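You operate a simulated robot arm through the tools that you are given. There is no shell and no other tool.

Carry out the task below with a simulated robot arm. There is one attempt and no reset: what you move stays moved.

## Task
Dust the block in the blue tray under the yoke at the yellow card's amps.
Fine: yoke across the tray, field on, two puffs of powder, field off, then DEMAG; the yoke stays.

It is judged by the outcome, as a careful person would: the job done as asked, and still so three seconds after it is handed in. It fails if anything else is knocked over, pushed out of place, dropped, spilled or broken.

## Robot
A 7-joint arm with a two-finger parallel gripper, fixed in place. Base frame: the origin is at the foot of the arm, x ahead of it, y to its left, z up. Readings come in mm, rad, newtons and seconds.
Its first joint turns from -2.897 to 2.897 rad. Payload 3.43 kg.
The tool frame sits at the grasp point between the pads (the TCP): z along the fingers, y along the line on which they close. The tips reach 30 mm beyond it. Largest opening 94 mm; finger width 28, thickness 10; the body of the gripper, 50 by 96 mm, starts 55 mm behind the TCP.
Orientation is that of the tool frame in the base frame, as [roll, pitch, yaw] about the fixed x, y, z axes, in that order (R = Rz(yaw) Ry(pitch) Rx(roll)). With the fingers straight down and closing along the base's y, the tool's x points along the base's -x, its y along +y and its z along -z.

## Interface
- The arm moves only by the tool send_rows. Its argument "deltas" is a list of rows, each a list of 7 numbers: the shift along the tool's x, y, z in cm, then the turn, a rotation vector about the tool's x, y, z in rad, then the gripper command, from -1 (fully open) to 1 (shut), values between in proportion. In form: [[tx, ty, tz, wx, wy, wz, hand], ...]. A call has 1 to 20 rows; each row is the pose to reach, as a shift and turn from the pose commanded when the call began, along the tool's axes at that moment. Each row takes 0.2 s and may step no farther than 50 mm and 0.15 rad from the row before; otherwise, or with a gripper value out of range, the whole call is refused. Where a pose cannot be reached the arm comes as near as it can. A force on the tool above 50 N (or 10 N above the force at the start of the call, whichever is more), or a blocked arm, ends the call early, and 0.2 s more pass. Each finger travels about 45 mm/s and halts on what it meets, pressing with about 28 N; the grip force reading is that of the motor and also rises with nothing between the fingers. The clock runs only during rows and for 0.2 s after the last one: add rows that repeat a pose to give the fingers time. It gives the time, the measured TCP pose, the force on the tool (base axes), the opening and the grip force at its end, in the units of the frame above (readings bear some noise), with the torque about the TCP (base axes, N m) and any sound that the robot's microphone picked up.
- Cameras (640 x 400 px; columns grow to the right, rows downward): "scene" is fixed at [51.6, -500.1, 1547.1]; the picture's right is [0.01, -1.00, 0.00], its down [-0.77, -0.01, -0.63] and it looks along [0.63, 0.00, -0.77] (base axes); focal length 318 px, centre (320, 200). "wrist" rides on the gripper at [76, 14, -103] in the tool frame; the picture's right is [-0.18, 0.98, 0.00], its down [-0.75, -0.14, -0.64] and it looks along [-0.63, -0.12, 0.77] (tool axes); focal length 243 px, centre (320, 200). There is no depth. A picture from a camera that has moved, and an enlarged one, comes with that camera's place and axes in the base frame and with its lens.
- camera(camera): a new picture of that camera. The clock stands still meanwhile.
- raise_lower(by): slides the trunk up (or, below 0, down) by that many mm; the arm rides with it, the base frame stays. It gives what a move gives, with no picture.
- zoom(camera, box): a new picture of the part [left, top, right, bottom] of that camera's present view, enlarged. The clock stands still meanwhile.
- finish_job(): hands the job in; it is judged then, once.

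Places have to be worked out from the pictures, the camera data and where the tool is seen. Open the gripper and draw the arm clear of the work before you hand the job in, unless the task says otherwise.

The tools are called after "Request:" as name(argument=value, ...) on one line, values as JSON. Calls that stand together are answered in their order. send_rows: Moves the arm, as the interface text tells. Its arguments: {"type":"object","properties":{"deltas":{"type":"array"}},"required":["deltas"]} The other tools are called the same way: raise_lower (by) slides the trunk up or down; camera (camera) takes a picture; zoom (camera, box) takes an enlarged picture of a part of a camera's view; finish_job () hands the job in.

At the start:

```text
time_s: 0.0
position: [324.4, -479.0, 1290.6]
orientation: [-3.141, -0.001, -3.141]
force: [-0.6, -0.1, -0.3]
torque: [-0.02, -0.06, 0.0]
finger_gap: 94.2
gripper_force: 0.2
trunk travel left (down, up): [-400.0, 90.0]
```

scene: 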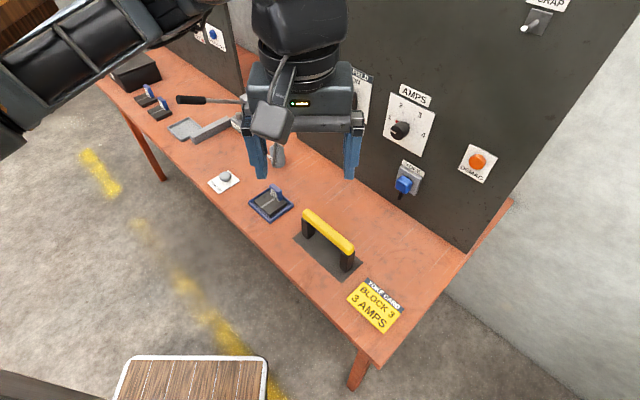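
wrist: 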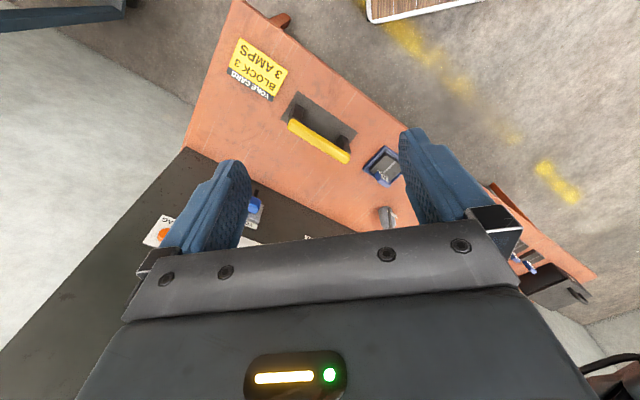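

I'll begin by looking closely at the scene: the card reads "BLOCK 3, 3 AMPS", and a panel with knob, switches and buttons stands behind the bench. I zoom into parts to read labels.

Request:
zoom(camera="scene", box=[340, 60, 500, 220])

Request:
zoom(camera="scene", box=[100, 20, 260, 150])

Request:
zoom(camera="scene", box=[190, 140, 420, 340])

Request:
zoom(camera="scene", box=[480, 0, 600, 60])

Request:
zoom(camera="wrist", box=[130, 30, 430, 260])

```text
2.50 times, centred on (420, 140) of scene
camera zoom: at [51.6, -500.1, 1547.1], right [0.01, -1.0, 0.0], down [-0.77, -0.01, -0.63], along [0.63, 0.0, -0.77], focal length 794 px, centre (70, 350)
```

zoom: 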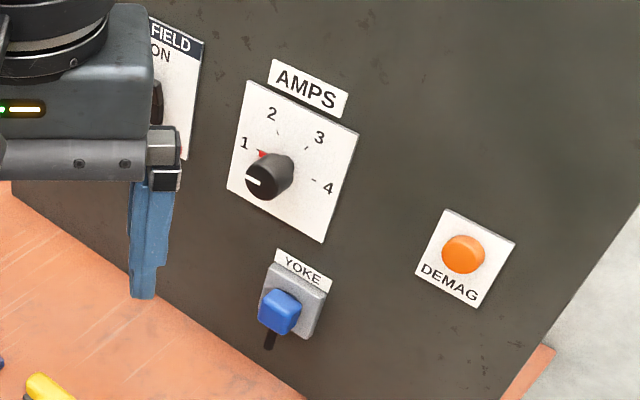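

```text
3.08 times, centred on (180, 85) of scene
camera zoom: at [51.6, -500.1, 1547.1], right [0.01, -1.0, 0.0], down [-0.77, -0.01, -0.63], along [0.63, 0.0, -0.77], focal length 978 px, centre (751, 554)
```

zoom: 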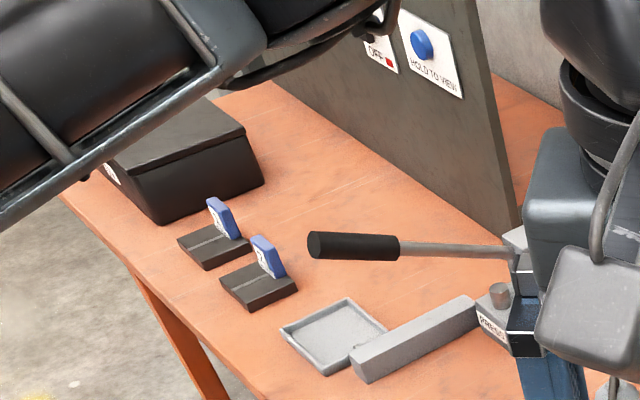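

```text
2.00 times, centred on (305, 240) of scene
camera zoom: at [51.6, -500.1, 1547.1], right [0.01, -1.0, 0.0], down [-0.77, -0.01, -0.63], along [0.63, 0.0, -0.77], focal length 635 px, centre (350, 120)
```

zoom: 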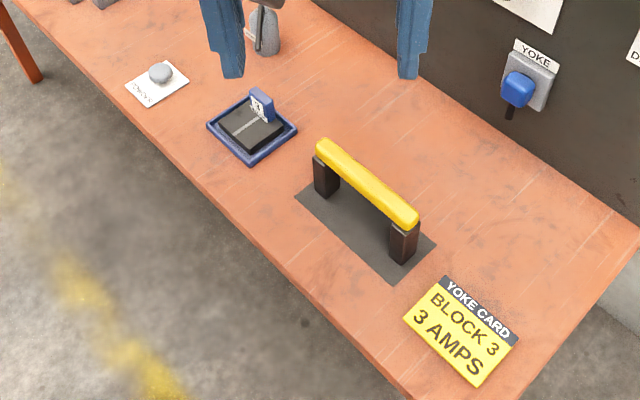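

```text
5.33 times, centred on (540, 30) of scene
camera zoom: at [51.6, -500.1, 1547.1], right [0.01, -1.0, 0.0], down [-0.77, -0.01, -0.63], along [0.63, 0.0, -0.77], focal length 1694 px, centre (-853, 1107)
```

zoom: 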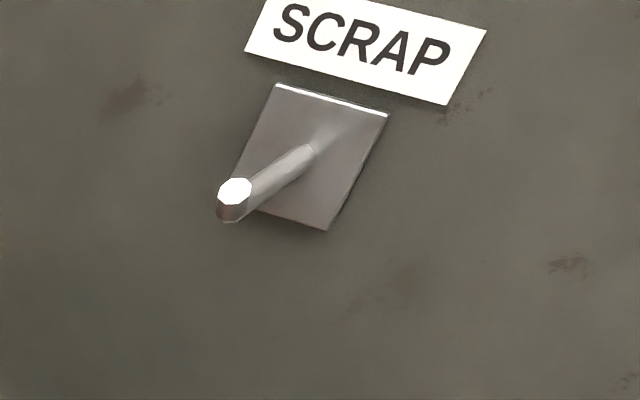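

```text
1.74 times, centred on (280, 145) of wrist
camera zoom: at [248.5, -465.4, 1393.1], right [0.18, 0.98, 0.0], down [0.75, -0.14, 0.64], along [0.63, -0.12, -0.77], focal length 422 px, centre (390, 296)
```

zoom: 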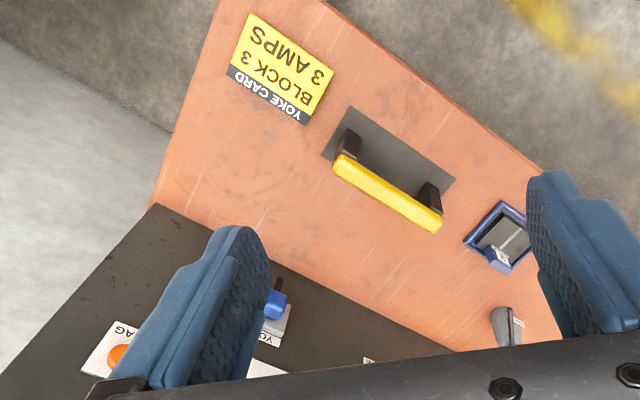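

The arm hides the FIELD switch and the powder bulb from the scene camera. I'm shifting the hand about 250 mm to +Y, staying at a safe height, to uncover them.

Request:
send_rows(deltas=[[0, 4, 0, 0, 0, 0, -1], [0, 8, 0, 0, 0, 0, -1], [0, 12, 0, 0, 0, 0, -1], [0, 16, 0, 0, 0, 0, -1], [0, 20, 0, 0, 0, 0, -1], [0, 25, 0, 0, 0, 0, -1]])

Request:
camera(camera="scene")

Request:
camera(camera="wrist")

```text
time_s: 1.3
position: [346.0, -327.5, 1289.2]
orientation: [3.041, -0.062, -2.936]
force: [0.3, 0.0, -0.4]
torque: [0.01, -0.01, 0.03]
finger_gap: 94.0
gripper_force: 0.0
trunk travel left (down, up): [-400.0, 90.0]
stopped in row 6: the arm was blocked; the commanded pose is now the measured one
```

```text
taken
```

scene: 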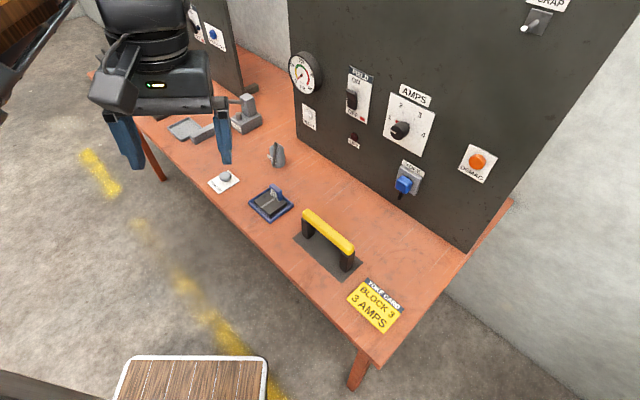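

```text
taken
camera wrist: at [277.7, -337.1, 1397.2], right [-0.01, 1.0, 0.09], down [0.82, -0.04, 0.58], along [0.58, 0.08, -0.81], focal length 243 px, centre (320, 200)
```

wrist: 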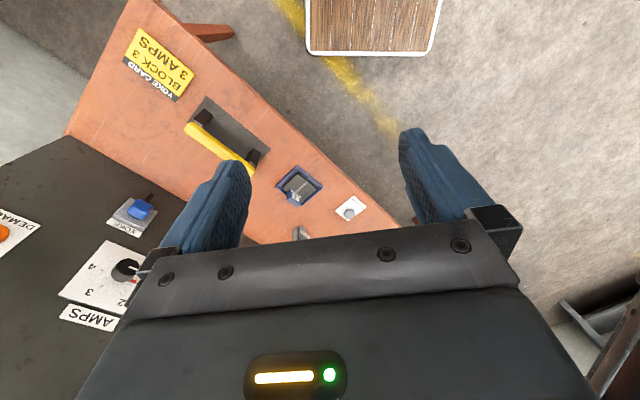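

The hand is out of the way now, though the arm stopped short at some limit (no contact force). I'll zoom in on the panel and the bench items.

Request:
zoom(camera="scene", box=[280, 40, 440, 160])

Request:
zoom(camera="scene", box=[200, 140, 300, 220])

Request:
zoom(camera="scene", box=[370, 70, 510, 200])

Request:
zoom(camera="scene", box=[130, 20, 270, 150])

Request:
zoom(camera="scene", box=[280, 200, 420, 340])

```text
3.33 times, centred on (360, 100) of scene
camera zoom: at [51.6, -500.1, 1547.1], right [0.01, -1.0, 0.0], down [-0.77, -0.01, -0.63], along [0.63, 0.0, -0.77], focal length 1059 px, centre (187, 533)
```

zoom: 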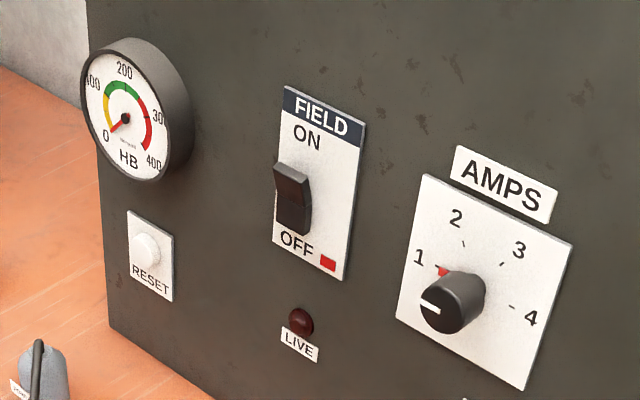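

```text
5.00 times, centred on (250, 180) of scene
camera zoom: at [51.6, -500.1, 1547.1], right [0.01, -1.0, 0.0], down [-0.77, -0.01, -0.63], along [0.63, 0.0, -0.77], focal length 1589 px, centre (670, 300)
```

zoom: 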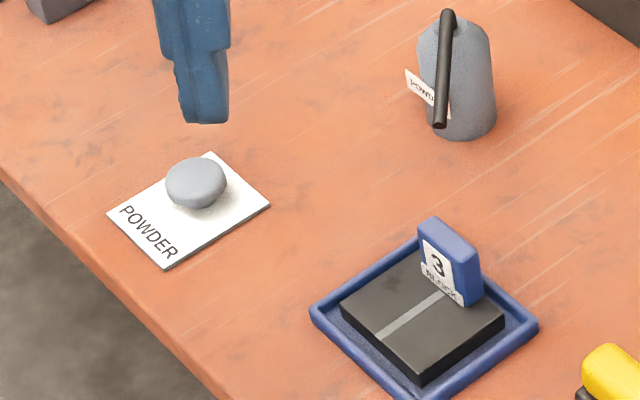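

```text
3.08 times, centred on (440, 135) of scene
camera zoom: at [51.6, -500.1, 1547.1], right [0.01, -1.0, 0.0], down [-0.77, -0.01, -0.63], along [0.63, 0.0, -0.77], focal length 978 px, centre (-49, 400)
```

zoom: 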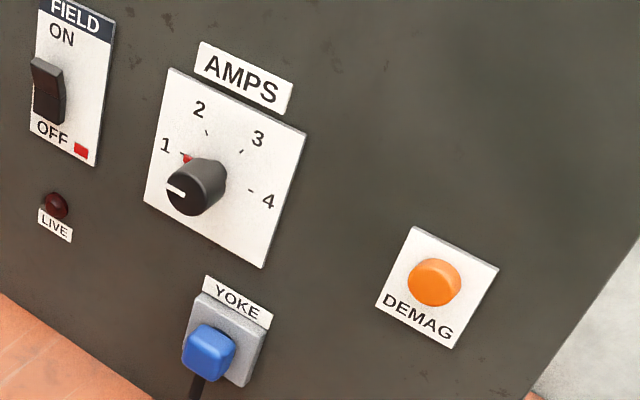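

```text
3.08 times, centred on (200, 85) of scene
camera zoom: at [51.6, -500.1, 1547.1], right [0.01, -1.0, 0.0], down [-0.77, -0.01, -0.63], along [0.63, 0.0, -0.77], focal length 978 px, centre (689, 554)
```

zoom: 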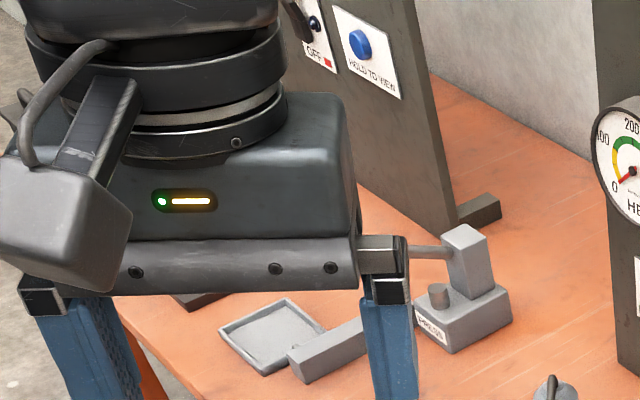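

```text
2.86 times, centred on (350, 270) of scene
camera zoom: at [51.6, -500.1, 1547.1], right [0.01, -1.0, 0.0], down [-0.77, -0.01, -0.63], along [0.63, 0.0, -0.77], focal length 908 px, centre (234, 0)
```

zoom: 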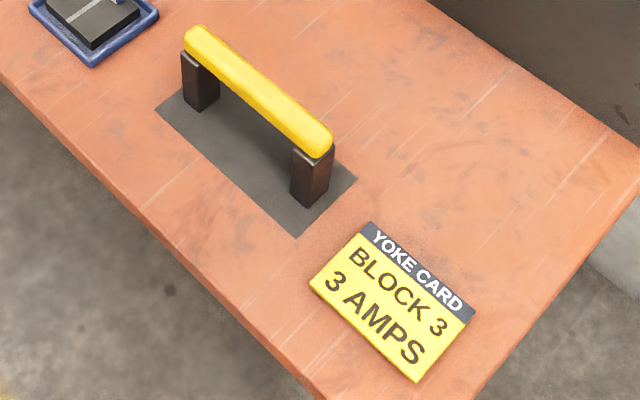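

Block 3 sits in the blue tray and matches the card (3 A). The knob points at 1, FIELD is OFF, and a POWDER button and a powder bottle stand on the bench. The bench runs at about 45° with its top near z≈770. I'm moving the hand over the yoke, turned 45° with the wrist camera looking along the bench, for close views.

Request:
send_rows(deltas=[[-0.91, -3.06, 2.01, 0.0145, -0.0039, -0.0728, -1], [-1.82, -6.12, 4.03, 0.0289, -0.0078, -0.1455, -1], [-2.73, -9.17, 6.04, 0.0434, -0.0116, -0.2183, -1], [-3.65, -12.23, 8.05, 0.0579, -0.0155, -0.291, -1], [-4.56, -15.29, 10.06, 0.0723, -0.0194, -0.3638, -1], [-5.47, -18.35, 12.08, 0.0868, -0.0233, -0.4365, -1], [-6.38, -21.4, 14.09, 0.1012, -0.0271, -0.5093, -1], [-7.29, -24.46, 16.1, 0.1157, -0.031, -0.582, -1], [-7.29, -24.46, 16.1, 0.1157, -0.031, -0.582, -1]])

Request:
camera(camera="wrist")

Request:
camera(camera="scene")

```text
time_s: 3.3
position: [452.8, -537.8, 1100.7]
orientation: [3.141, 0.001, -2.357]
force: [-0.1, 0.7, 0.3]
torque: [-0.01, 0.02, -0.01]
finger_gap: 94.1
gripper_force: 0.1
trunk travel left (down, up): [-400.0, 90.0]
```

```text
taken
camera wrist: at [388.8, -580.0, 1203.1], right [-0.56, 0.83, 0.0], down [0.63, 0.43, 0.64], along [0.53, 0.36, -0.77], focal length 243 px, centre (320, 200)
```

wrist: 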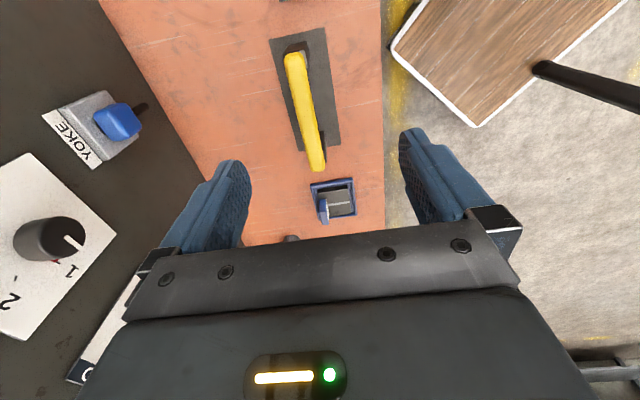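

```text
taken
```

scene: 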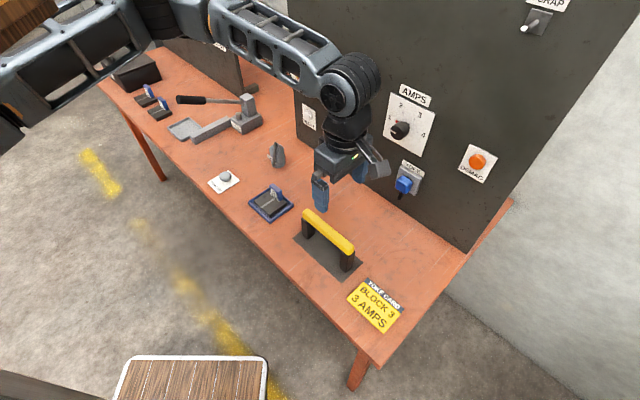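

The arm follows well now. I'll slide about 150 mm along the bench to see the tray, POWDER button and bottle up close.

Request:
send_rows(deltas=[[-4, 0, 0, 0, 0, 0, -1], [-8, 0, 0, 0, 0, 0, -1], [-12, 0, 0, 0, 0, 0, -1], [-16, 0, 0, 0, 0, 0, -1], [-16, 0, 0, 0, 0, 0, -1]])

Request:
camera(camera="wrist")

Request:
zoom(camera="wrist", box=[220, 60, 420, 250])

Request:
zoom(camera="scene", box=[255, 135, 295, 175])

```text
time_s: 4.5
position: [566.1, -423.2, 1099.3]
orientation: [3.141, -0.001, -2.36]
force: [-0.2, -0.8, 0.2]
torque: [-0.02, -0.01, 0.01]
finger_gap: 94.1
gripper_force: 0.2
trunk travel left (down, up): [-400.0, 90.0]
```

```text
taken
camera wrist: at [501.9, -466.4, 1201.6], right [-0.56, 0.83, 0.0], down [0.63, 0.43, 0.64], along [0.53, 0.36, -0.77], focal length 243 px, centre (320, 200)
```

wrist: 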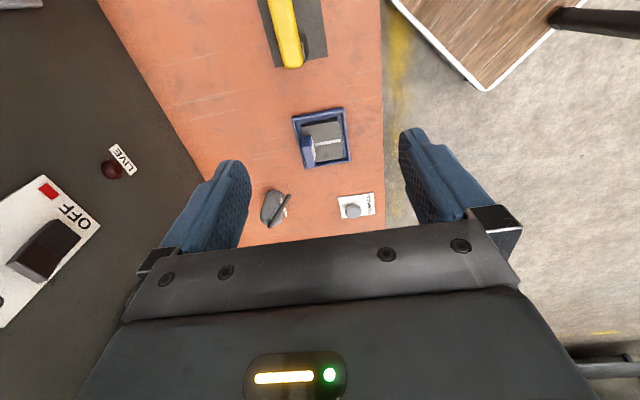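

```text
2.11 times, centred on (320, 155) of wrist
camera zoom: at [501.9, -466.4, 1201.6], right [-0.56, 0.83, 0.0], down [0.63, 0.43, 0.64], along [0.53, 0.36, -0.77], focal length 511 px, centre (320, 295)
```

zoom: 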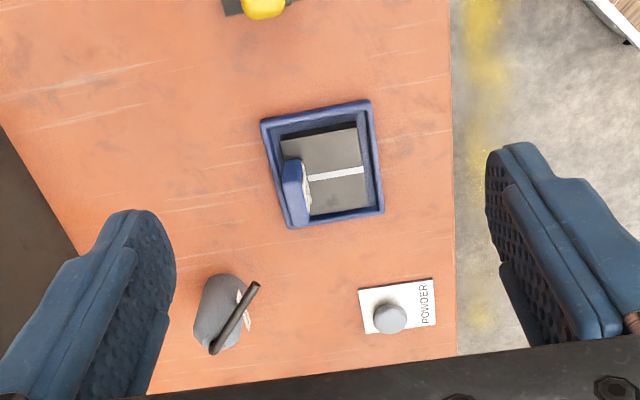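

```text
10.00 times, centred on (275, 155) of scene
camera zoom: at [51.6, -500.1, 1547.1], right [0.01, -1.0, 0.0], down [-0.77, -0.01, -0.63], along [0.63, 0.0, -0.77], focal length 3177 px, centre (770, 650)
```

zoom: 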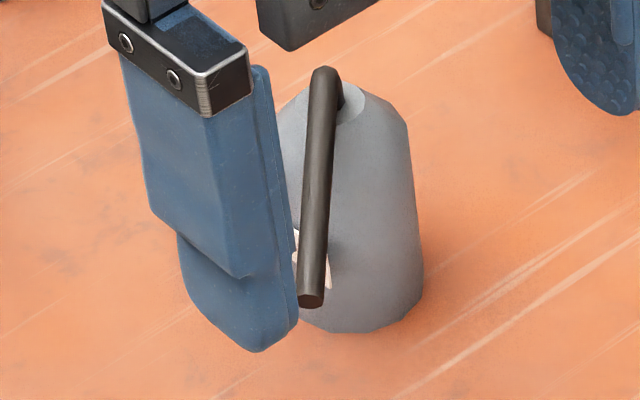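

The POWDER plate has a dome button and the bottle has a spout. I'll move along the bench another 150 mm, staying high, to read the bottle's label before deciding how puffs are made.

Request:
send_rows(deltas=[[-4, 0, 0, 0, 0, 0, -1], [-8, 0, 0, 0, 0, 0, -1], [-12, 0, 0, 0, 0, 0, -1], [-16, 0, 0, 0, 0, 0, -1], [-16, 0, 0, 0, 0, 0, -1]])

Request:
camera(camera="wrist")

Request:
zoom(camera="wrist", box=[240, 20, 400, 120])

Request:
zoom(camera="scene", box=[255, 135, 295, 175])

```text
time_s: 5.7
position: [678.5, -308.6, 1100.9]
orientation: [-3.141, 0.0, -2.358]
force: [0.5, 0.0, 0.0]
torque: [0.01, 0.0, 0.02]
finger_gap: 94.1
gripper_force: 0.1
trunk travel left (down, up): [-400.0, 90.0]
```

```text
taken
camera wrist: at [615.7, -352.3, 1203.7], right [-0.56, 0.83, 0.0], down [0.63, 0.43, 0.64], along [0.53, 0.36, -0.77], focal length 243 px, centre (320, 200)
```

wrist: 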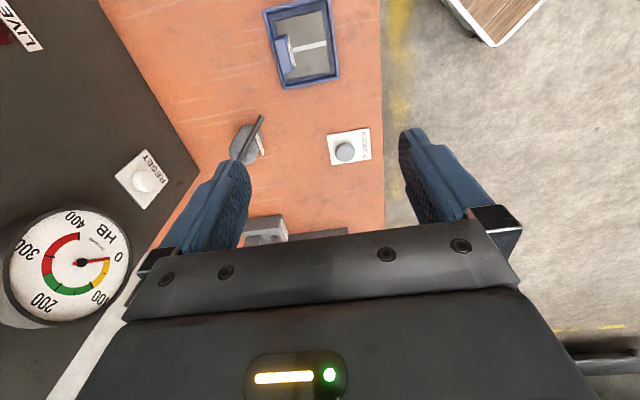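

```text
4.00 times, centred on (320, 70) of wrist
camera zoom: at [615.7, -352.3, 1203.7], right [-0.56, 0.83, 0.0], down [0.63, 0.43, 0.64], along [0.53, 0.36, -0.77], focal length 970 px, centre (320, 720)
```

zoom: 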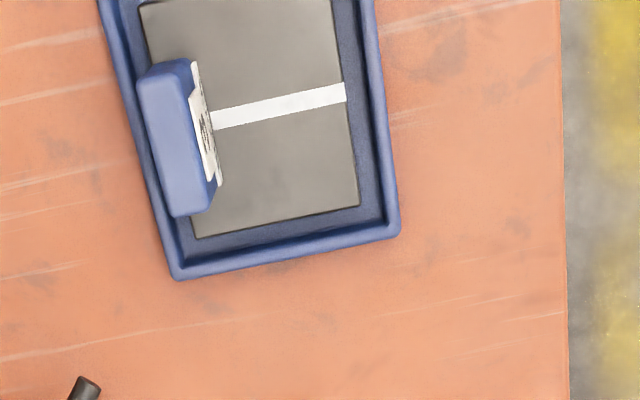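

```text
10.00 times, centred on (275, 155) of scene
camera zoom: at [51.6, -500.1, 1547.1], right [0.01, -1.0, 0.0], down [-0.77, -0.01, -0.63], along [0.63, 0.0, -0.77], focal length 3177 px, centre (770, 650)
```

zoom: 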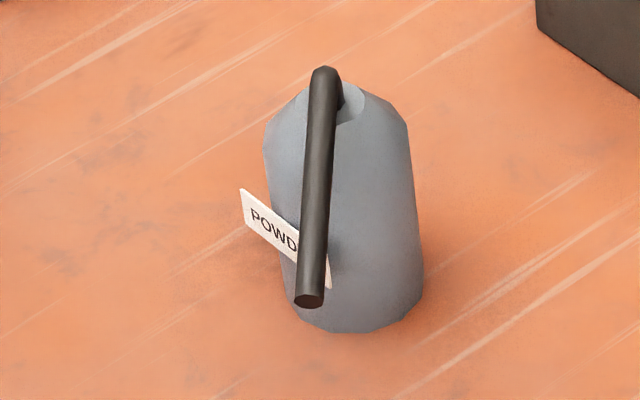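

The bottle's spout already points at the tray, so the POWDER dome should trigger the puffs. Triangulation puts the tray rim near z≈762, centred around e≈239, n≈718 (e along the bench, n into it). Next I go back over the yoke, lower, to measure it.

Request:
send_rows(deltas=[[4, 0, 1, 0, 0, 0, -1], [8, 0, 2, 0, 0, 0, -1], [12, 0, 3, 0, 0, 0, -1], [16, 0, 4, 0, 0, 0, -1], [20, 0, 5, 0, 0, 0, -1], [24, 0, 6, 0, 0, 0, -1], [28, 0, 7, 0, 0, 0, -1], [32, 0, 8, 0, 0, 0, -1], [36, 0, 9, 0, 0, 0, -1], [36, 0, 9, 0, 0, 0, -1]])

Request:
camera(camera="wrist")

Request:
zoom(camera="wrist", box=[220, 50, 420, 175])

```text
time_s: 7.9
position: [420.8, -565.4, 1012.3]
orientation: [3.141, 0.004, -2.358]
force: [-0.9, 0.1, -0.2]
torque: [0.0, -0.02, -0.01]
finger_gap: 94.1
gripper_force: 0.1
trunk travel left (down, up): [-400.0, 90.0]
```

```text
taken
camera wrist: at [358.3, -608.6, 1113.9], right [-0.56, 0.83, 0.0], down [0.63, 0.43, 0.64], along [0.53, 0.36, -0.77], focal length 243 px, centre (320, 200)
```

wrist: 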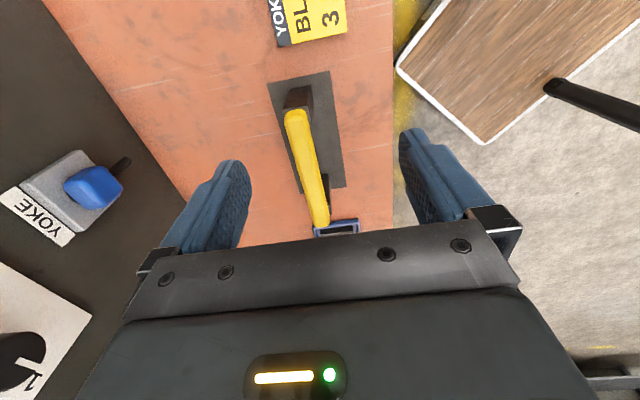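

```text
3.20 times, centred on (320, 112) of wrist
camera zoom: at [358.3, -608.6, 1113.9], right [-0.56, 0.83, 0.0], down [0.63, 0.43, 0.64], along [0.53, 0.36, -0.77], focal length 776 px, centre (320, 480)
```

zoom: 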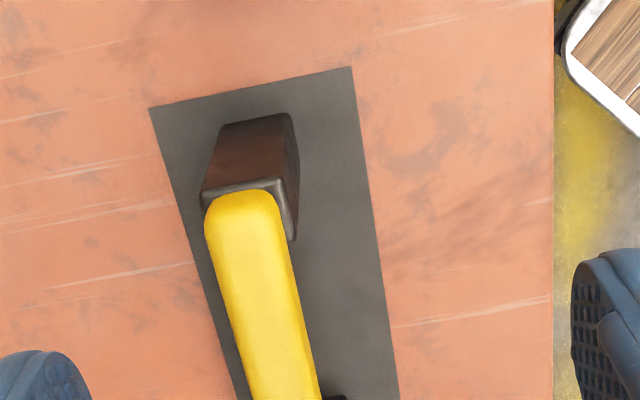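

From this view the near leg's outer face is at about e≈-86, the handle top at z≈843 and the handle centred at n≈729. I'll shift 160 mm to +e to measure the far leg, the inner gap and the tray in one picture.

Request:
send_rows(deltas=[[-4, 0, 0, 0, 0, 0, -1], [-8, 0, 0, 0, 0, 0, -1], [-12, 0, 0, 0, 0, 0, -1], [-16, 0, 0, 0, 0, 0, -1], [-16, 0, 0, 0, 0, 0, -1]])

Request:
camera(camera="wrist")

Request:
zoom(camera="wrist", box=[220, 0, 420, 125])

Request:
zoom(camera="wrist", box=[220, 110, 420, 235])

```text
time_s: 9.1
position: [536.3, -452.2, 1008.1]
orientation: [3.141, 0.001, -2.358]
force: [-0.2, -0.7, -0.3]
torque: [0.0, -0.03, 0.01]
finger_gap: 93.7
gripper_force: 0.1
trunk travel left (down, up): [-400.0, 90.0]
```

```text
taken
camera wrist: at [473.7, -493.7, 1110.5], right [-0.56, 0.83, 0.0], down [0.63, 0.43, 0.64], along [0.53, 0.36, -0.77], focal length 243 px, centre (320, 200)
```

wrist: 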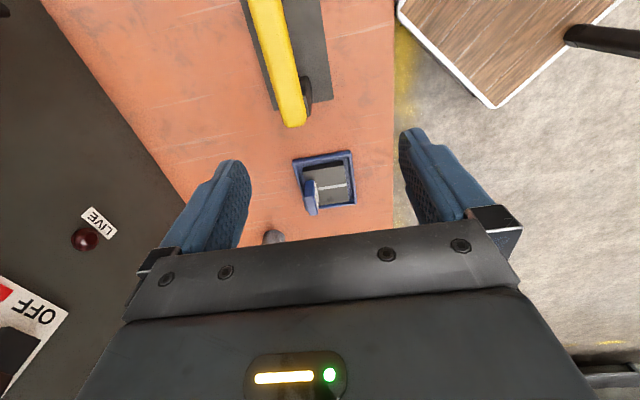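

```text
3.20 times, centred on (320, 62) of wrist
camera zoom: at [473.7, -493.7, 1110.5], right [-0.56, 0.83, 0.0], down [0.63, 0.43, 0.64], along [0.53, 0.36, -0.77], focal length 776 px, centre (320, 640)
```

zoom: 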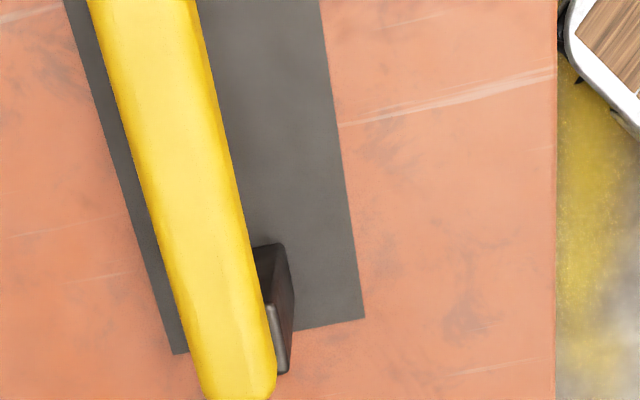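

```text
3.20 times, centred on (320, 172) of wrist
camera zoom: at [473.7, -493.7, 1110.5], right [-0.56, 0.83, 0.0], down [0.63, 0.43, 0.64], along [0.53, 0.36, -0.77], focal length 776 px, centre (320, 288)
```

zoom: 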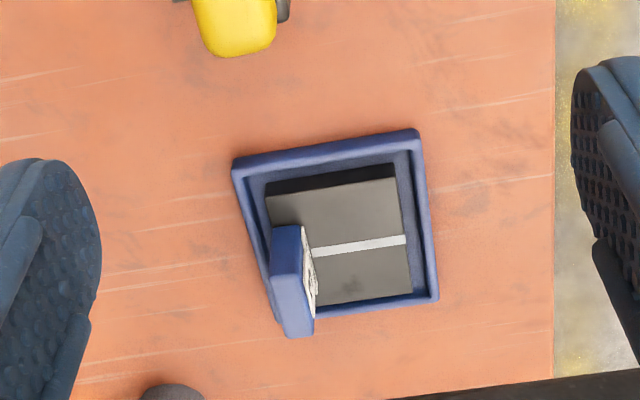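

Measured with bench at z≈750: the yoke is centred near e≈0, n≈729, with inner leg gap about 130 mm and handle top about 843. The tray spans e≈181–294 and n≈670–766, so the yoke fits across it lengthwise; the block's tag rises to about 814 at n≈745. I'm moving above the handle, open.

Request:
send_rows(deltas=[[1.5, -0.75, 2.7, 0, 0, 0, -1], [3.0, -1.5, 5.4, 0, 0, 0, -1], [4.5, -2.25, 8.1, 0, 0, 0, -1], [5.95, -3.0, 10.8, 0, 0, 0, -1], [5.95, -3.0, 10.8, 0, 0, 0, -1]])

Request:
camera(camera="wrist")

Request:
zoom(camera="scene", box=[280, 170, 380, 290])

```text
time_s: 10.3
position: [516.5, -515.2, 901.3]
orientation: [-3.141, 0.0, -2.358]
force: [0.0, -0.8, -0.4]
torque: [0.0, 0.0, 0.0]
finger_gap: 93.9
gripper_force: 0.0
trunk travel left (down, up): [-400.0, 90.0]
```

```text
taken
camera wrist: at [453.8, -558.9, 1003.5], right [-0.56, 0.83, 0.0], down [0.63, 0.43, 0.64], along [0.53, 0.36, -0.77], focal length 243 px, centre (320, 200)
```

wrist: 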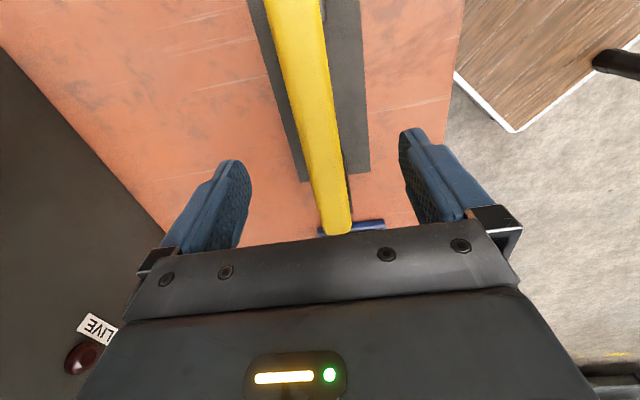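

```text
3.33 times, centred on (330, 230) of scene
camera zoom: at [51.6, -500.1, 1547.1], right [0.01, -1.0, 0.0], down [-0.77, -0.01, -0.63], along [0.63, 0.0, -0.77], focal length 1059 px, centre (287, 100)
```

zoom: 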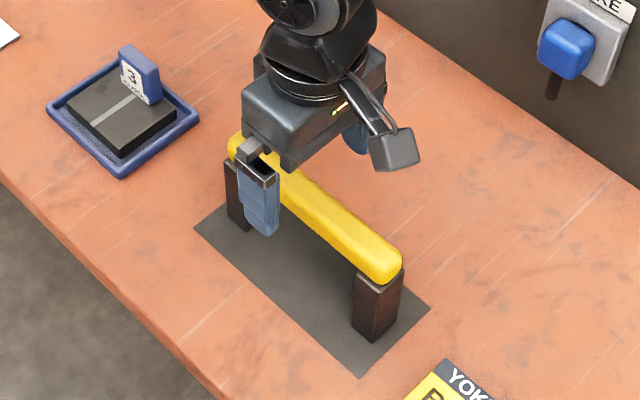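

Triangulating both handle ends gives a handle top of about 853 and a centre at e≈0, n≈730, so the hand is centred. I go down 50 mm, putting the tips at about 821 where they later clear the block's tag, and close on the handle.

Request:
send_rows(deltas=[[0, 0, 2.0, 0, 0, 0, -1], [0, 0, 4.0, 0, 0, 0, -1], [0, 0, 5.0, 0, 0, 0, -1], [0, 0, 5.0, 0, 0, 0, 0], [0, 0, 5.0, 0, 0, 0, 1], [0, 0, 5.0, 0, 0, 0, 1], [0, 0, 5.0, 0, 0, 0, 1], [0, 0, 5.0, 0, 0, 0, 1], [0, 0, 5.0, 0, 0, 0, 1]])

Request:
camera(camera="wrist")

Request:
zoom(camera="scene", box=[280, 170, 380, 290])

```text
time_s: 12.3
position: [516.9, -515.6, 851.9]
orientation: [3.141, 0.0, -2.358]
force: [1.2, -1.7, 0.5]
torque: [-0.03, -0.01, 0.16]
finger_gap: 30.4
gripper_force: 28.0
trunk travel left (down, up): [-400.0, 90.0]
```

```text
taken
camera wrist: at [453.0, -558.7, 954.2], right [-0.56, 0.83, 0.0], down [0.63, 0.43, 0.64], along [0.53, 0.36, -0.77], focal length 243 px, centre (320, 200)
```

wrist: 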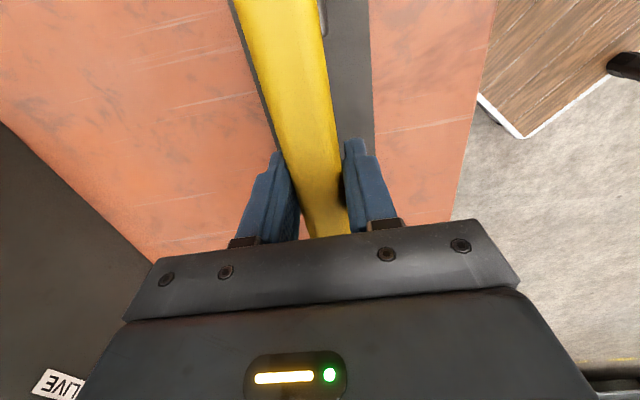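

```text
3.33 times, centred on (330, 230) of scene
camera zoom: at [51.6, -500.1, 1547.1], right [0.01, -1.0, 0.0], down [-0.77, -0.01, -0.63], along [0.63, 0.0, -0.77], focal length 1059 px, centre (287, 100)
```

zoom: 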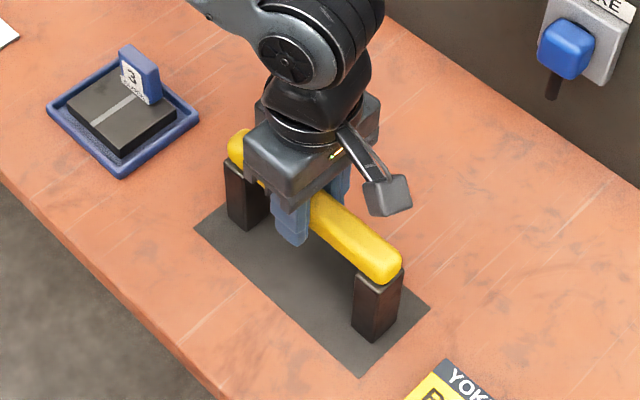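

The grip holds at 30.4 mm with 28 N on the handle. I lift slowly by 100 mm and check weight and slip.

Request:
send_rows(deltas=[[0, 0, -1.0, 0, 0, 0, 1], [0, 0, -2.5, 0, 0, 0, 1], [0, 0, -4.0, 0, 0, 0, 1], [0, 0, -6.0, 0, 0, 0, 1], [0, 0, -8.0, 0, 0, 0, 1], [0, 0, -10.0, 0, 0, 0, 1], [0, 0, -10.0, 0, 0, 0, 1]])

Request:
camera(camera="scene")

Request:
camera(camera="wrist")

```text
time_s: 13.9
position: [516.8, -513.7, 951.8]
orientation: [3.141, 0.002, -2.358]
force: [0.4, -0.5, -10.9]
torque: [0.01, -0.03, 0.0]
finger_gap: 30.4
gripper_force: 27.8
trunk travel left (down, up): [-400.0, 90.0]
```

```text
taken
```

scene: 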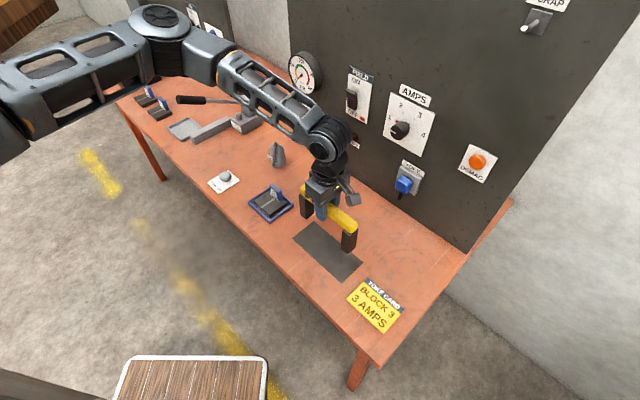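

```text
taken
camera wrist: at [453.3, -557.4, 1054.4], right [-0.56, 0.83, 0.0], down [0.63, 0.43, 0.64], along [0.53, 0.36, -0.77], focal length 243 px, centre (320, 200)
```

wrist: 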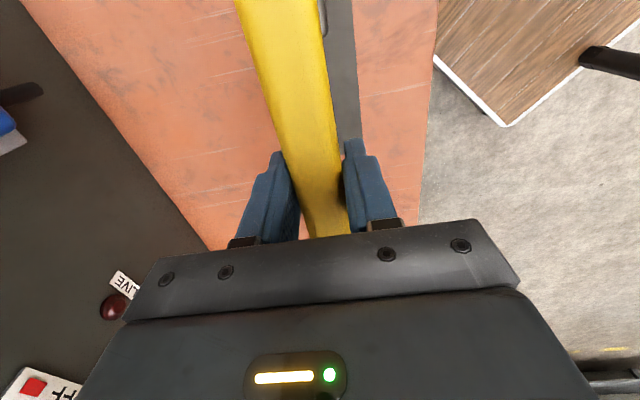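

The yoke weighs about 1.1 kg and hangs level. I carry it about 239 mm along the bench and 12 mm toward the robot, so it sits above the tray's centre at e≈239, n≈718.

Request:
send_rows(deltas=[[-1.5, 0.2, 0, 0, 0, 0, 1], [-4.0, 0.4, 0, 0, 0, 0, 1], [-7.0, 0.6, 0, 0, 0, 0, 1], [-10.0, 0.8, 0, 0, 0, 0, 1], [-13.0, 1.0, 0, 0, 0, 0, 1], [-16.0, 1.2, 0, 0, 0, 0, 1], [-19.0, 1.2, 0, 0, 0, 0, 1], [-22.0, 1.2, 0, 0, 0, 0, 1], [-23.85, 1.2, 0, 0, 0, 0, 1], [-23.85, 1.2, 0, 0, 0, 0, 1]])

Request:
camera(camera="wrist")

Request:
zoom(camera="scene", box=[220, 130, 340, 240])

```text
time_s: 16.1
position: [676.1, -338.8, 952.6]
orientation: [3.139, 0.001, -2.358]
force: [-0.7, 0.1, -9.8]
torque: [0.01, 0.03, 0.02]
finger_gap: 30.2
gripper_force: 28.1
trunk travel left (down, up): [-400.0, 90.0]
```

```text
taken
camera wrist: at [613.9, -382.3, 1055.0], right [-0.56, 0.83, 0.0], down [0.63, 0.43, 0.64], along [0.53, 0.36, -0.77], focal length 243 px, centre (320, 200)
```

wrist: 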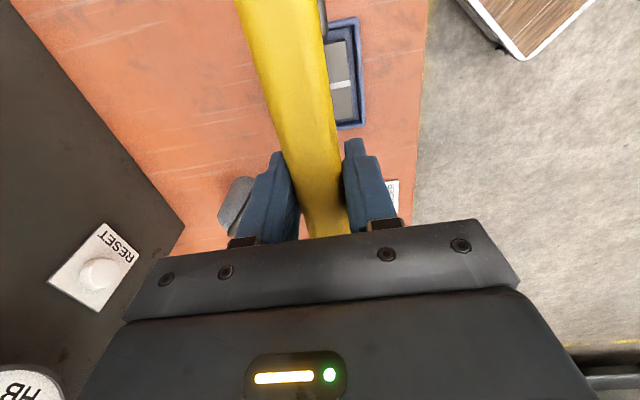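

```text
3.64 times, centred on (280, 185) of scene
camera zoom: at [51.6, -500.1, 1547.1], right [0.01, -1.0, 0.0], down [-0.77, -0.01, -0.63], along [0.63, 0.0, -0.77], focal length 1155 px, centre (466, 254)
```

zoom: 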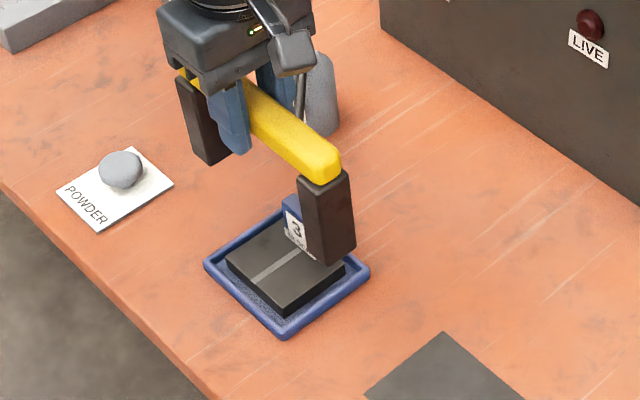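

The yoke is above the tray. I'll zoom in on the visible tray edge to refine its centre before lowering.

Request:
zoom(camera="wrist", box=[290, 0, 430, 140])

Request:
zoom(camera="scene", box=[250, 155, 310, 225])

```text
2.86 times, centred on (360, 70) of wrist
camera zoom: at [613.9, -382.3, 1055.0], right [-0.56, 0.83, 0.0], down [0.63, 0.43, 0.64], along [0.53, 0.36, -0.77], focal length 693 px, centre (206, 571)
```

zoom: 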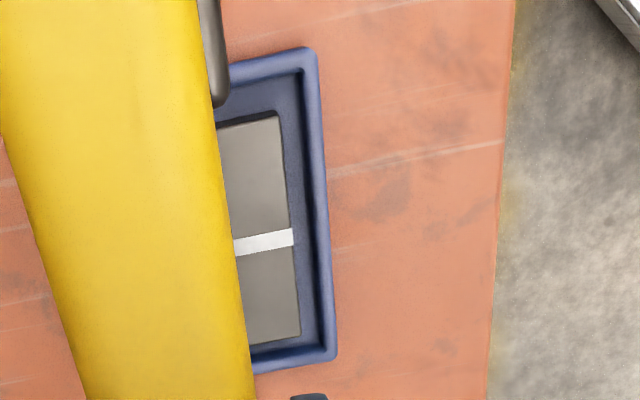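

```text
5.71 times, centred on (280, 190) of scene
camera zoom: at [51.6, -500.1, 1547.1], right [0.01, -1.0, 0.0], down [-0.77, -0.01, -0.63], along [0.63, 0.0, -0.77], focal length 1816 px, centre (549, 257)
```

zoom: 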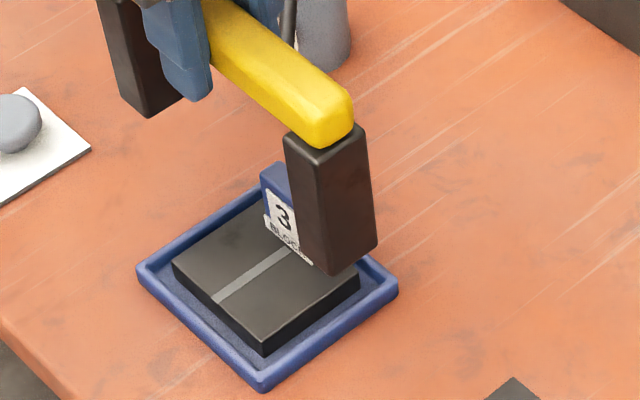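

The tray centre comes out at e≈239, n≈718, agreeing with the yoke to within about 1 mm and leaving about 8 mm clearance per leg. I lower to just above the bench.

Request:
send_rows(deltas=[[0, 0, 2.0, 0, 0, 0, 1], [0, 0, 4.0, 0, 0, 0, 1], [0, 0, 6.0, 0, 0, 0, 1], [0, 0, 8.0, 0, 0, 0, 1], [0, 0, 9.0, 0, 0, 0, 1], [0, 0, 9.4, 0, 0, 0, 1], [0, 0, 9.4, 0, 0, 0, 1]])

Request:
zoom(camera="scene", box=[230, 145, 330, 235])

Request:
camera(camera="wrist")

```text
time_s: 17.7
position: [677.0, -338.5, 857.2]
orientation: [-3.141, 0.0, -2.359]
force: [-0.1, -0.4, -10.8]
torque: [0.0, 0.0, 0.0]
finger_gap: 30.5
gripper_force: 28.2
trunk travel left (down, up): [-400.0, 90.0]
```

```text
4.44 times, centred on (280, 190) of scene
camera zoom: at [51.6, -500.1, 1547.1], right [0.01, -1.0, 0.0], down [-0.77, -0.01, -0.63], along [0.63, 0.0, -0.77], focal length 1412 px, centre (498, 244)
```

zoom: 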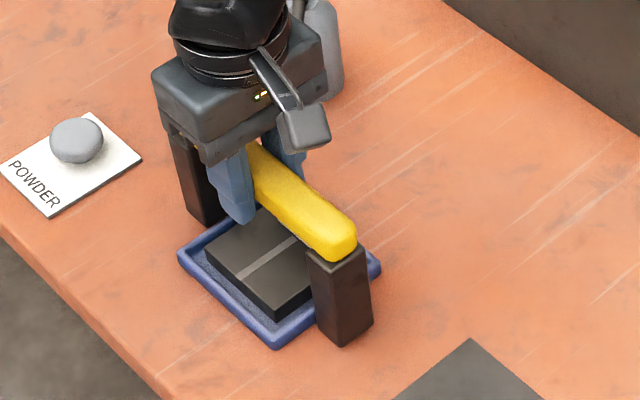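

```text
taken
camera wrist: at [612.8, -381.5, 960.5], right [-0.56, 0.83, 0.0], down [0.63, 0.43, 0.64], along [0.53, 0.36, -0.77], focal length 243 px, centre (320, 200)
```

wrist: 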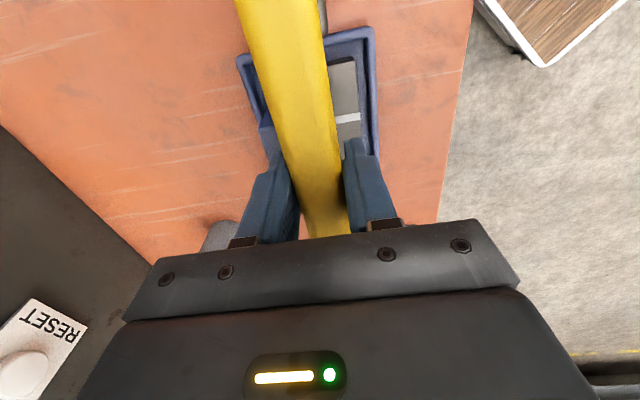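

Everything clears: the legs straddle the tray, still held at the full 10.8 N weight. I lower the last few millimetres in small steps until the bench takes the load.

Request:
send_rows(deltas=[[0, 0, 0.2, 0, 0, 0, 1], [0, 0, 0.4, 0, 0, 0, 1], [0, 0, 0.5, 0, 0, 0, 1], [0, 0, 0.55, 0, 0, 0, 1], [0, 0, 0.55, 0, 0, 0, 1]])

```text
time_s: 18.9
position: [677.6, -338.9, 852.8]
orientation: [3.141, 0.0, -2.359]
force: [0.5, -0.3, -11.4]
torque: [0.03, -0.01, -0.02]
finger_gap: 30.2
gripper_force: 28.1
trunk travel left (down, up): [-400.0, 90.0]
```

The full weight is still on the gripper, so the legs aren't down yet. I continue down in 0.5 mm steps.

Request:
send_rows(deltas=[[0, 0, 0.05, 0, 0, 0, 1], [0, 0, 0.1, 0, 0, 0, 1], [0, 0, 0.15, 0, 0, 0, 1], [0, 0, 0.2, 0, 0, 0, 1], [0, 0, 0.2, 0, 0, 0, 1]])

```text
time_s: 20.1
position: [677.7, -338.1, 852.5]
orientation: [-3.139, 0.001, -2.36]
force: [-2.0, 0.9, 10.0]
torque: [0.4, -0.18, 0.05]
finger_gap: 30.5
gripper_force: 27.9
trunk travel left (down, up): [-400.0, 90.0]
```

The bench now carries the yoke (force +10 N up). I relieve the press by 2 mm, open just a little to about 41 mm so the far finger stays off the tag, then lift straight up.

Request:
send_rows(deltas=[[0, 0, -0.2, 0, 0, 0, 1], [0, 0, -0.2, 0, 0, 0, 0.13], [0, 0, -0.2, 0, 0, 0, 0.13], [0, 0, -0.2, 0, 0, 0, 0.13], [0, 0, -0.7, 0, 0, 0, 0.13], [0, 0, -1.7, 0, 0, 0, 0.13], [0, 0, -3.5, 0, 0, 0, 0.13], [0, 0, -6.5, 0, 0, 0, 0.13], [0, 0, -10, 0, 0, 0, 0.13], [0, 0, -10, 0, 0, 0, 0.13]])

Request:
zoom(camera="scene", box=[230, 145, 330, 235])

Request:
camera(camera="wrist")

```text
time_s: 22.3
position: [675.9, -337.7, 952.0]
orientation: [3.141, -0.001, -2.358]
force: [-0.2, 0.0, 0.7]
torque: [0.03, 0.0, 0.0]
finger_gap: 41.0
gripper_force: 0.1
trunk travel left (down, up): [-400.0, 90.0]
```

```text
4.44 times, centred on (280, 190) of scene
camera zoom: at [51.6, -500.1, 1547.1], right [0.01, -1.0, 0.0], down [-0.77, -0.01, -0.63], along [0.63, 0.0, -0.77], focal length 1412 px, centre (498, 244)
```

zoom: 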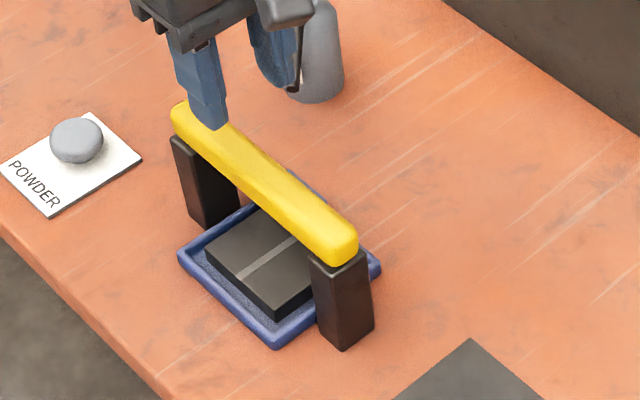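

```text
taken
camera wrist: at [613.1, -381.3, 1053.6], right [-0.56, 0.83, 0.0], down [0.63, 0.43, 0.64], along [0.53, 0.36, -0.77], focal length 243 px, centre (320, 200)
```

wrist: 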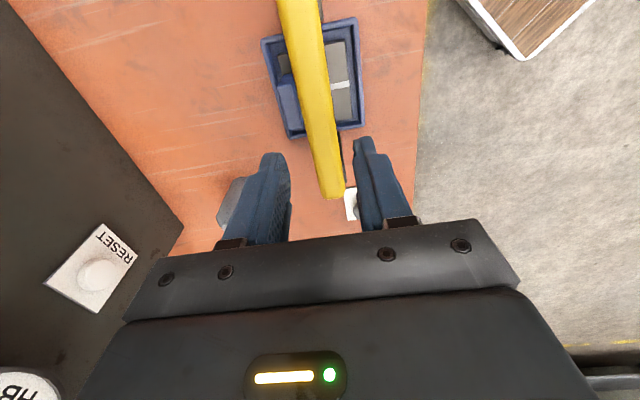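

The yoke now stands across the tray, released and undisturbed. Next is the AMPS knob, which I estimate at e≈-16, z≈1060 on the panel face n≈1000. I swing the tool to horizontal, pointing at the panel, while moving in front of the knob at a safe distance.

Request:
send_rows(deltas=[[2.1, -0.5, -3.0, 0.1309, 0, 0, 0.13], [4.2, -1.0, -5.0, 0.2618, 0, 0, 0.13], [6.3, -1.5, -6.0, 0.3927, 0, 0, 0.13], [8.4, -2.0, -7.0, 0.5236, 0, 0, 0.13], [10.6, -2.6, -8.0, 0.6545, 0, 0, 0.13], [12.7, -3.1, -8.5, 0.7854, 0, 0, 0.13], [14.8, -3.6, -9.0, 0.9163, 0, 0, 0.13], [17.0, -4.1, -9.5, 1.0472, 0, 0, 0.13], [19.1, -4.6, -10.0, 1.1781, 0, 0, 0.13], [21.2, -5.2, -10.4, 1.309, 0, 0, 0.13], [23.3, -5.7, -10.6, 1.4399, 0, 0, 0.13], [25.4, -6.2, -10.8, 1.5708, 0, 0, 0.13], [25.4, -6.2, -10.8, 1.5708, 0, 0, 0.13]])

Request:
camera(camera="wrist")

Request:
camera(camera="scene")

```text
time_s: 25.1
position: [524.1, -569.2, 1073.1]
orientation: [-1.578, 0.001, -2.347]
force: [0.1, -0.1, 0.2]
torque: [0.01, -0.02, 0.01]
finger_gap: 41.2
gripper_force: 0.0
out of reach, approached as far as the arm can: row 12, 13
trunk travel left (down, up): [-400.0, 90.0]
```

```text
taken
camera wrist: at [399.0, -550.4, 1058.4], right [0.12, 0.14, -0.98], down [0.07, 0.99, 0.15], along [0.99, -0.09, 0.11], focal length 243 px, centre (320, 200)
```

wrist: 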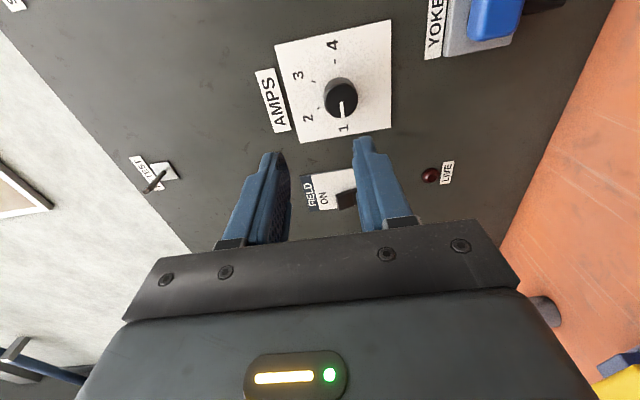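

```text
taken
```

scene: 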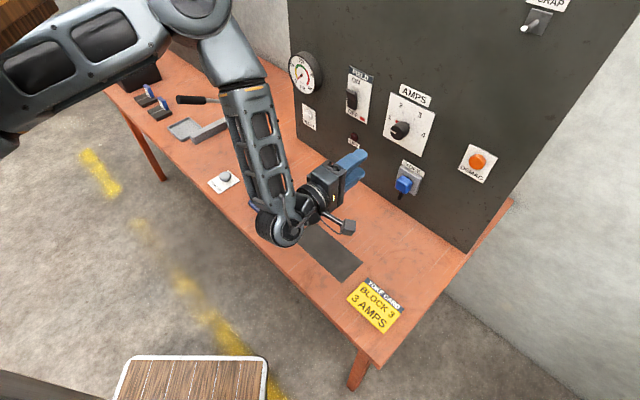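

The tool is now horizontal in front of the panel, but the last bit was out of reach because the shoulder sits too high. Nothing is under the hand here except the empty mat, so I lower the trunk 150 mm and then bring the hand back up.

Request:
raise_lower(by=-150)

Request:
camera(camera="scene")

```text
time_s: 26.8
position: [525.6, -568.1, 921.6]
orientation: [-1.58, -0.001, -2.347]
force: [-0.1, 0.0, 0.2]
torque: [0.02, 0.0, -0.01]
finger_gap: 41.1
gripper_force: 0.0
trunk travel left (down, up): [-250.0, 240.0]
```

```text
taken
```

scene: 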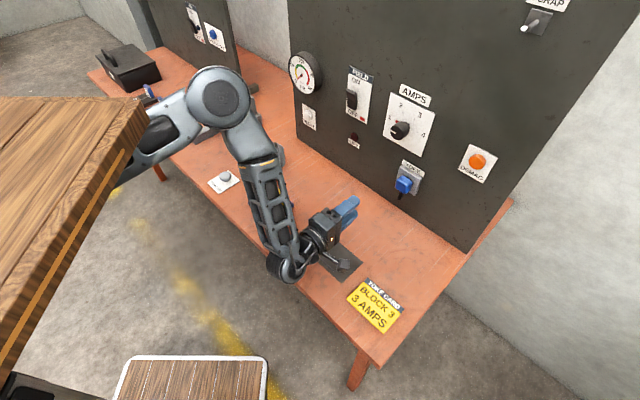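

The trunk went down 150 mm with the hand clear. Now I bring the hand up about 137 mm in front of the knob, keeping it horizontal.

Request:
send_rows(deltas=[[0, -3, 0, 0, 0, 0, 0.13], [0, -6, 0, 0, 0, 0, 0.13], [0, -9, 0, 0, 0, 0, 0.13], [0, -12, 0, 0, 0, 0, 0.13], [0, -13.8, 0, 0, 0, 0, 0.13], [0, -13.8, 0, 0, 0, 0, 0.13]])

Request:
camera(camera="wrist")

Request:
camera(camera="scene")

```text
time_s: 28.2
position: [525.2, -568.8, 1060.0]
orientation: [-1.58, -0.002, -2.345]
force: [0.4, -0.3, 0.8]
torque: [0.0, 0.01, 0.0]
finger_gap: 41.1
gripper_force: 0.0
trunk travel left (down, up): [-250.0, 240.0]
```

```text
taken
camera wrist: at [399.7, -550.0, 1047.5], right [0.12, 0.14, -0.98], down [0.07, 0.99, 0.15], along [0.99, -0.09, 0.11], focal length 243 px, centre (320, 200)
```

wrist: 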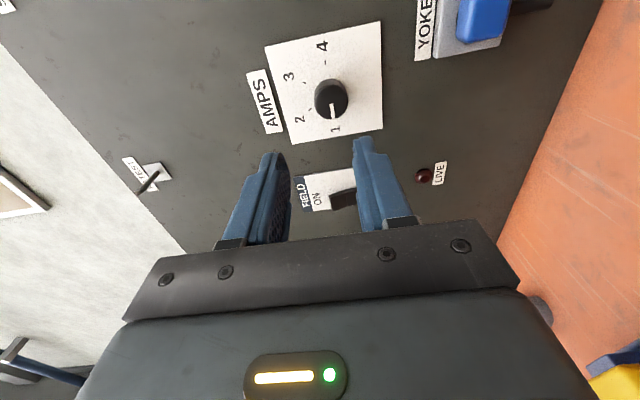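

```text
taken
```

scene: 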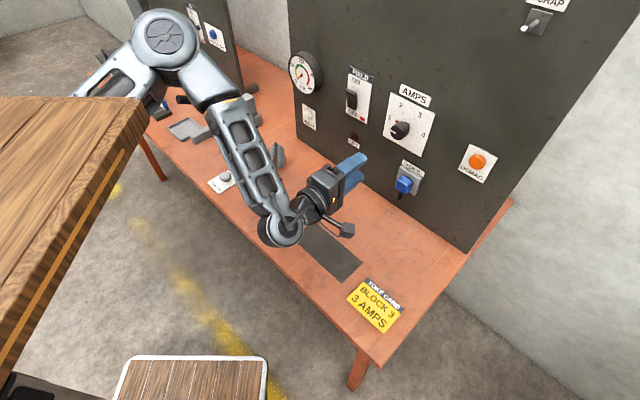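

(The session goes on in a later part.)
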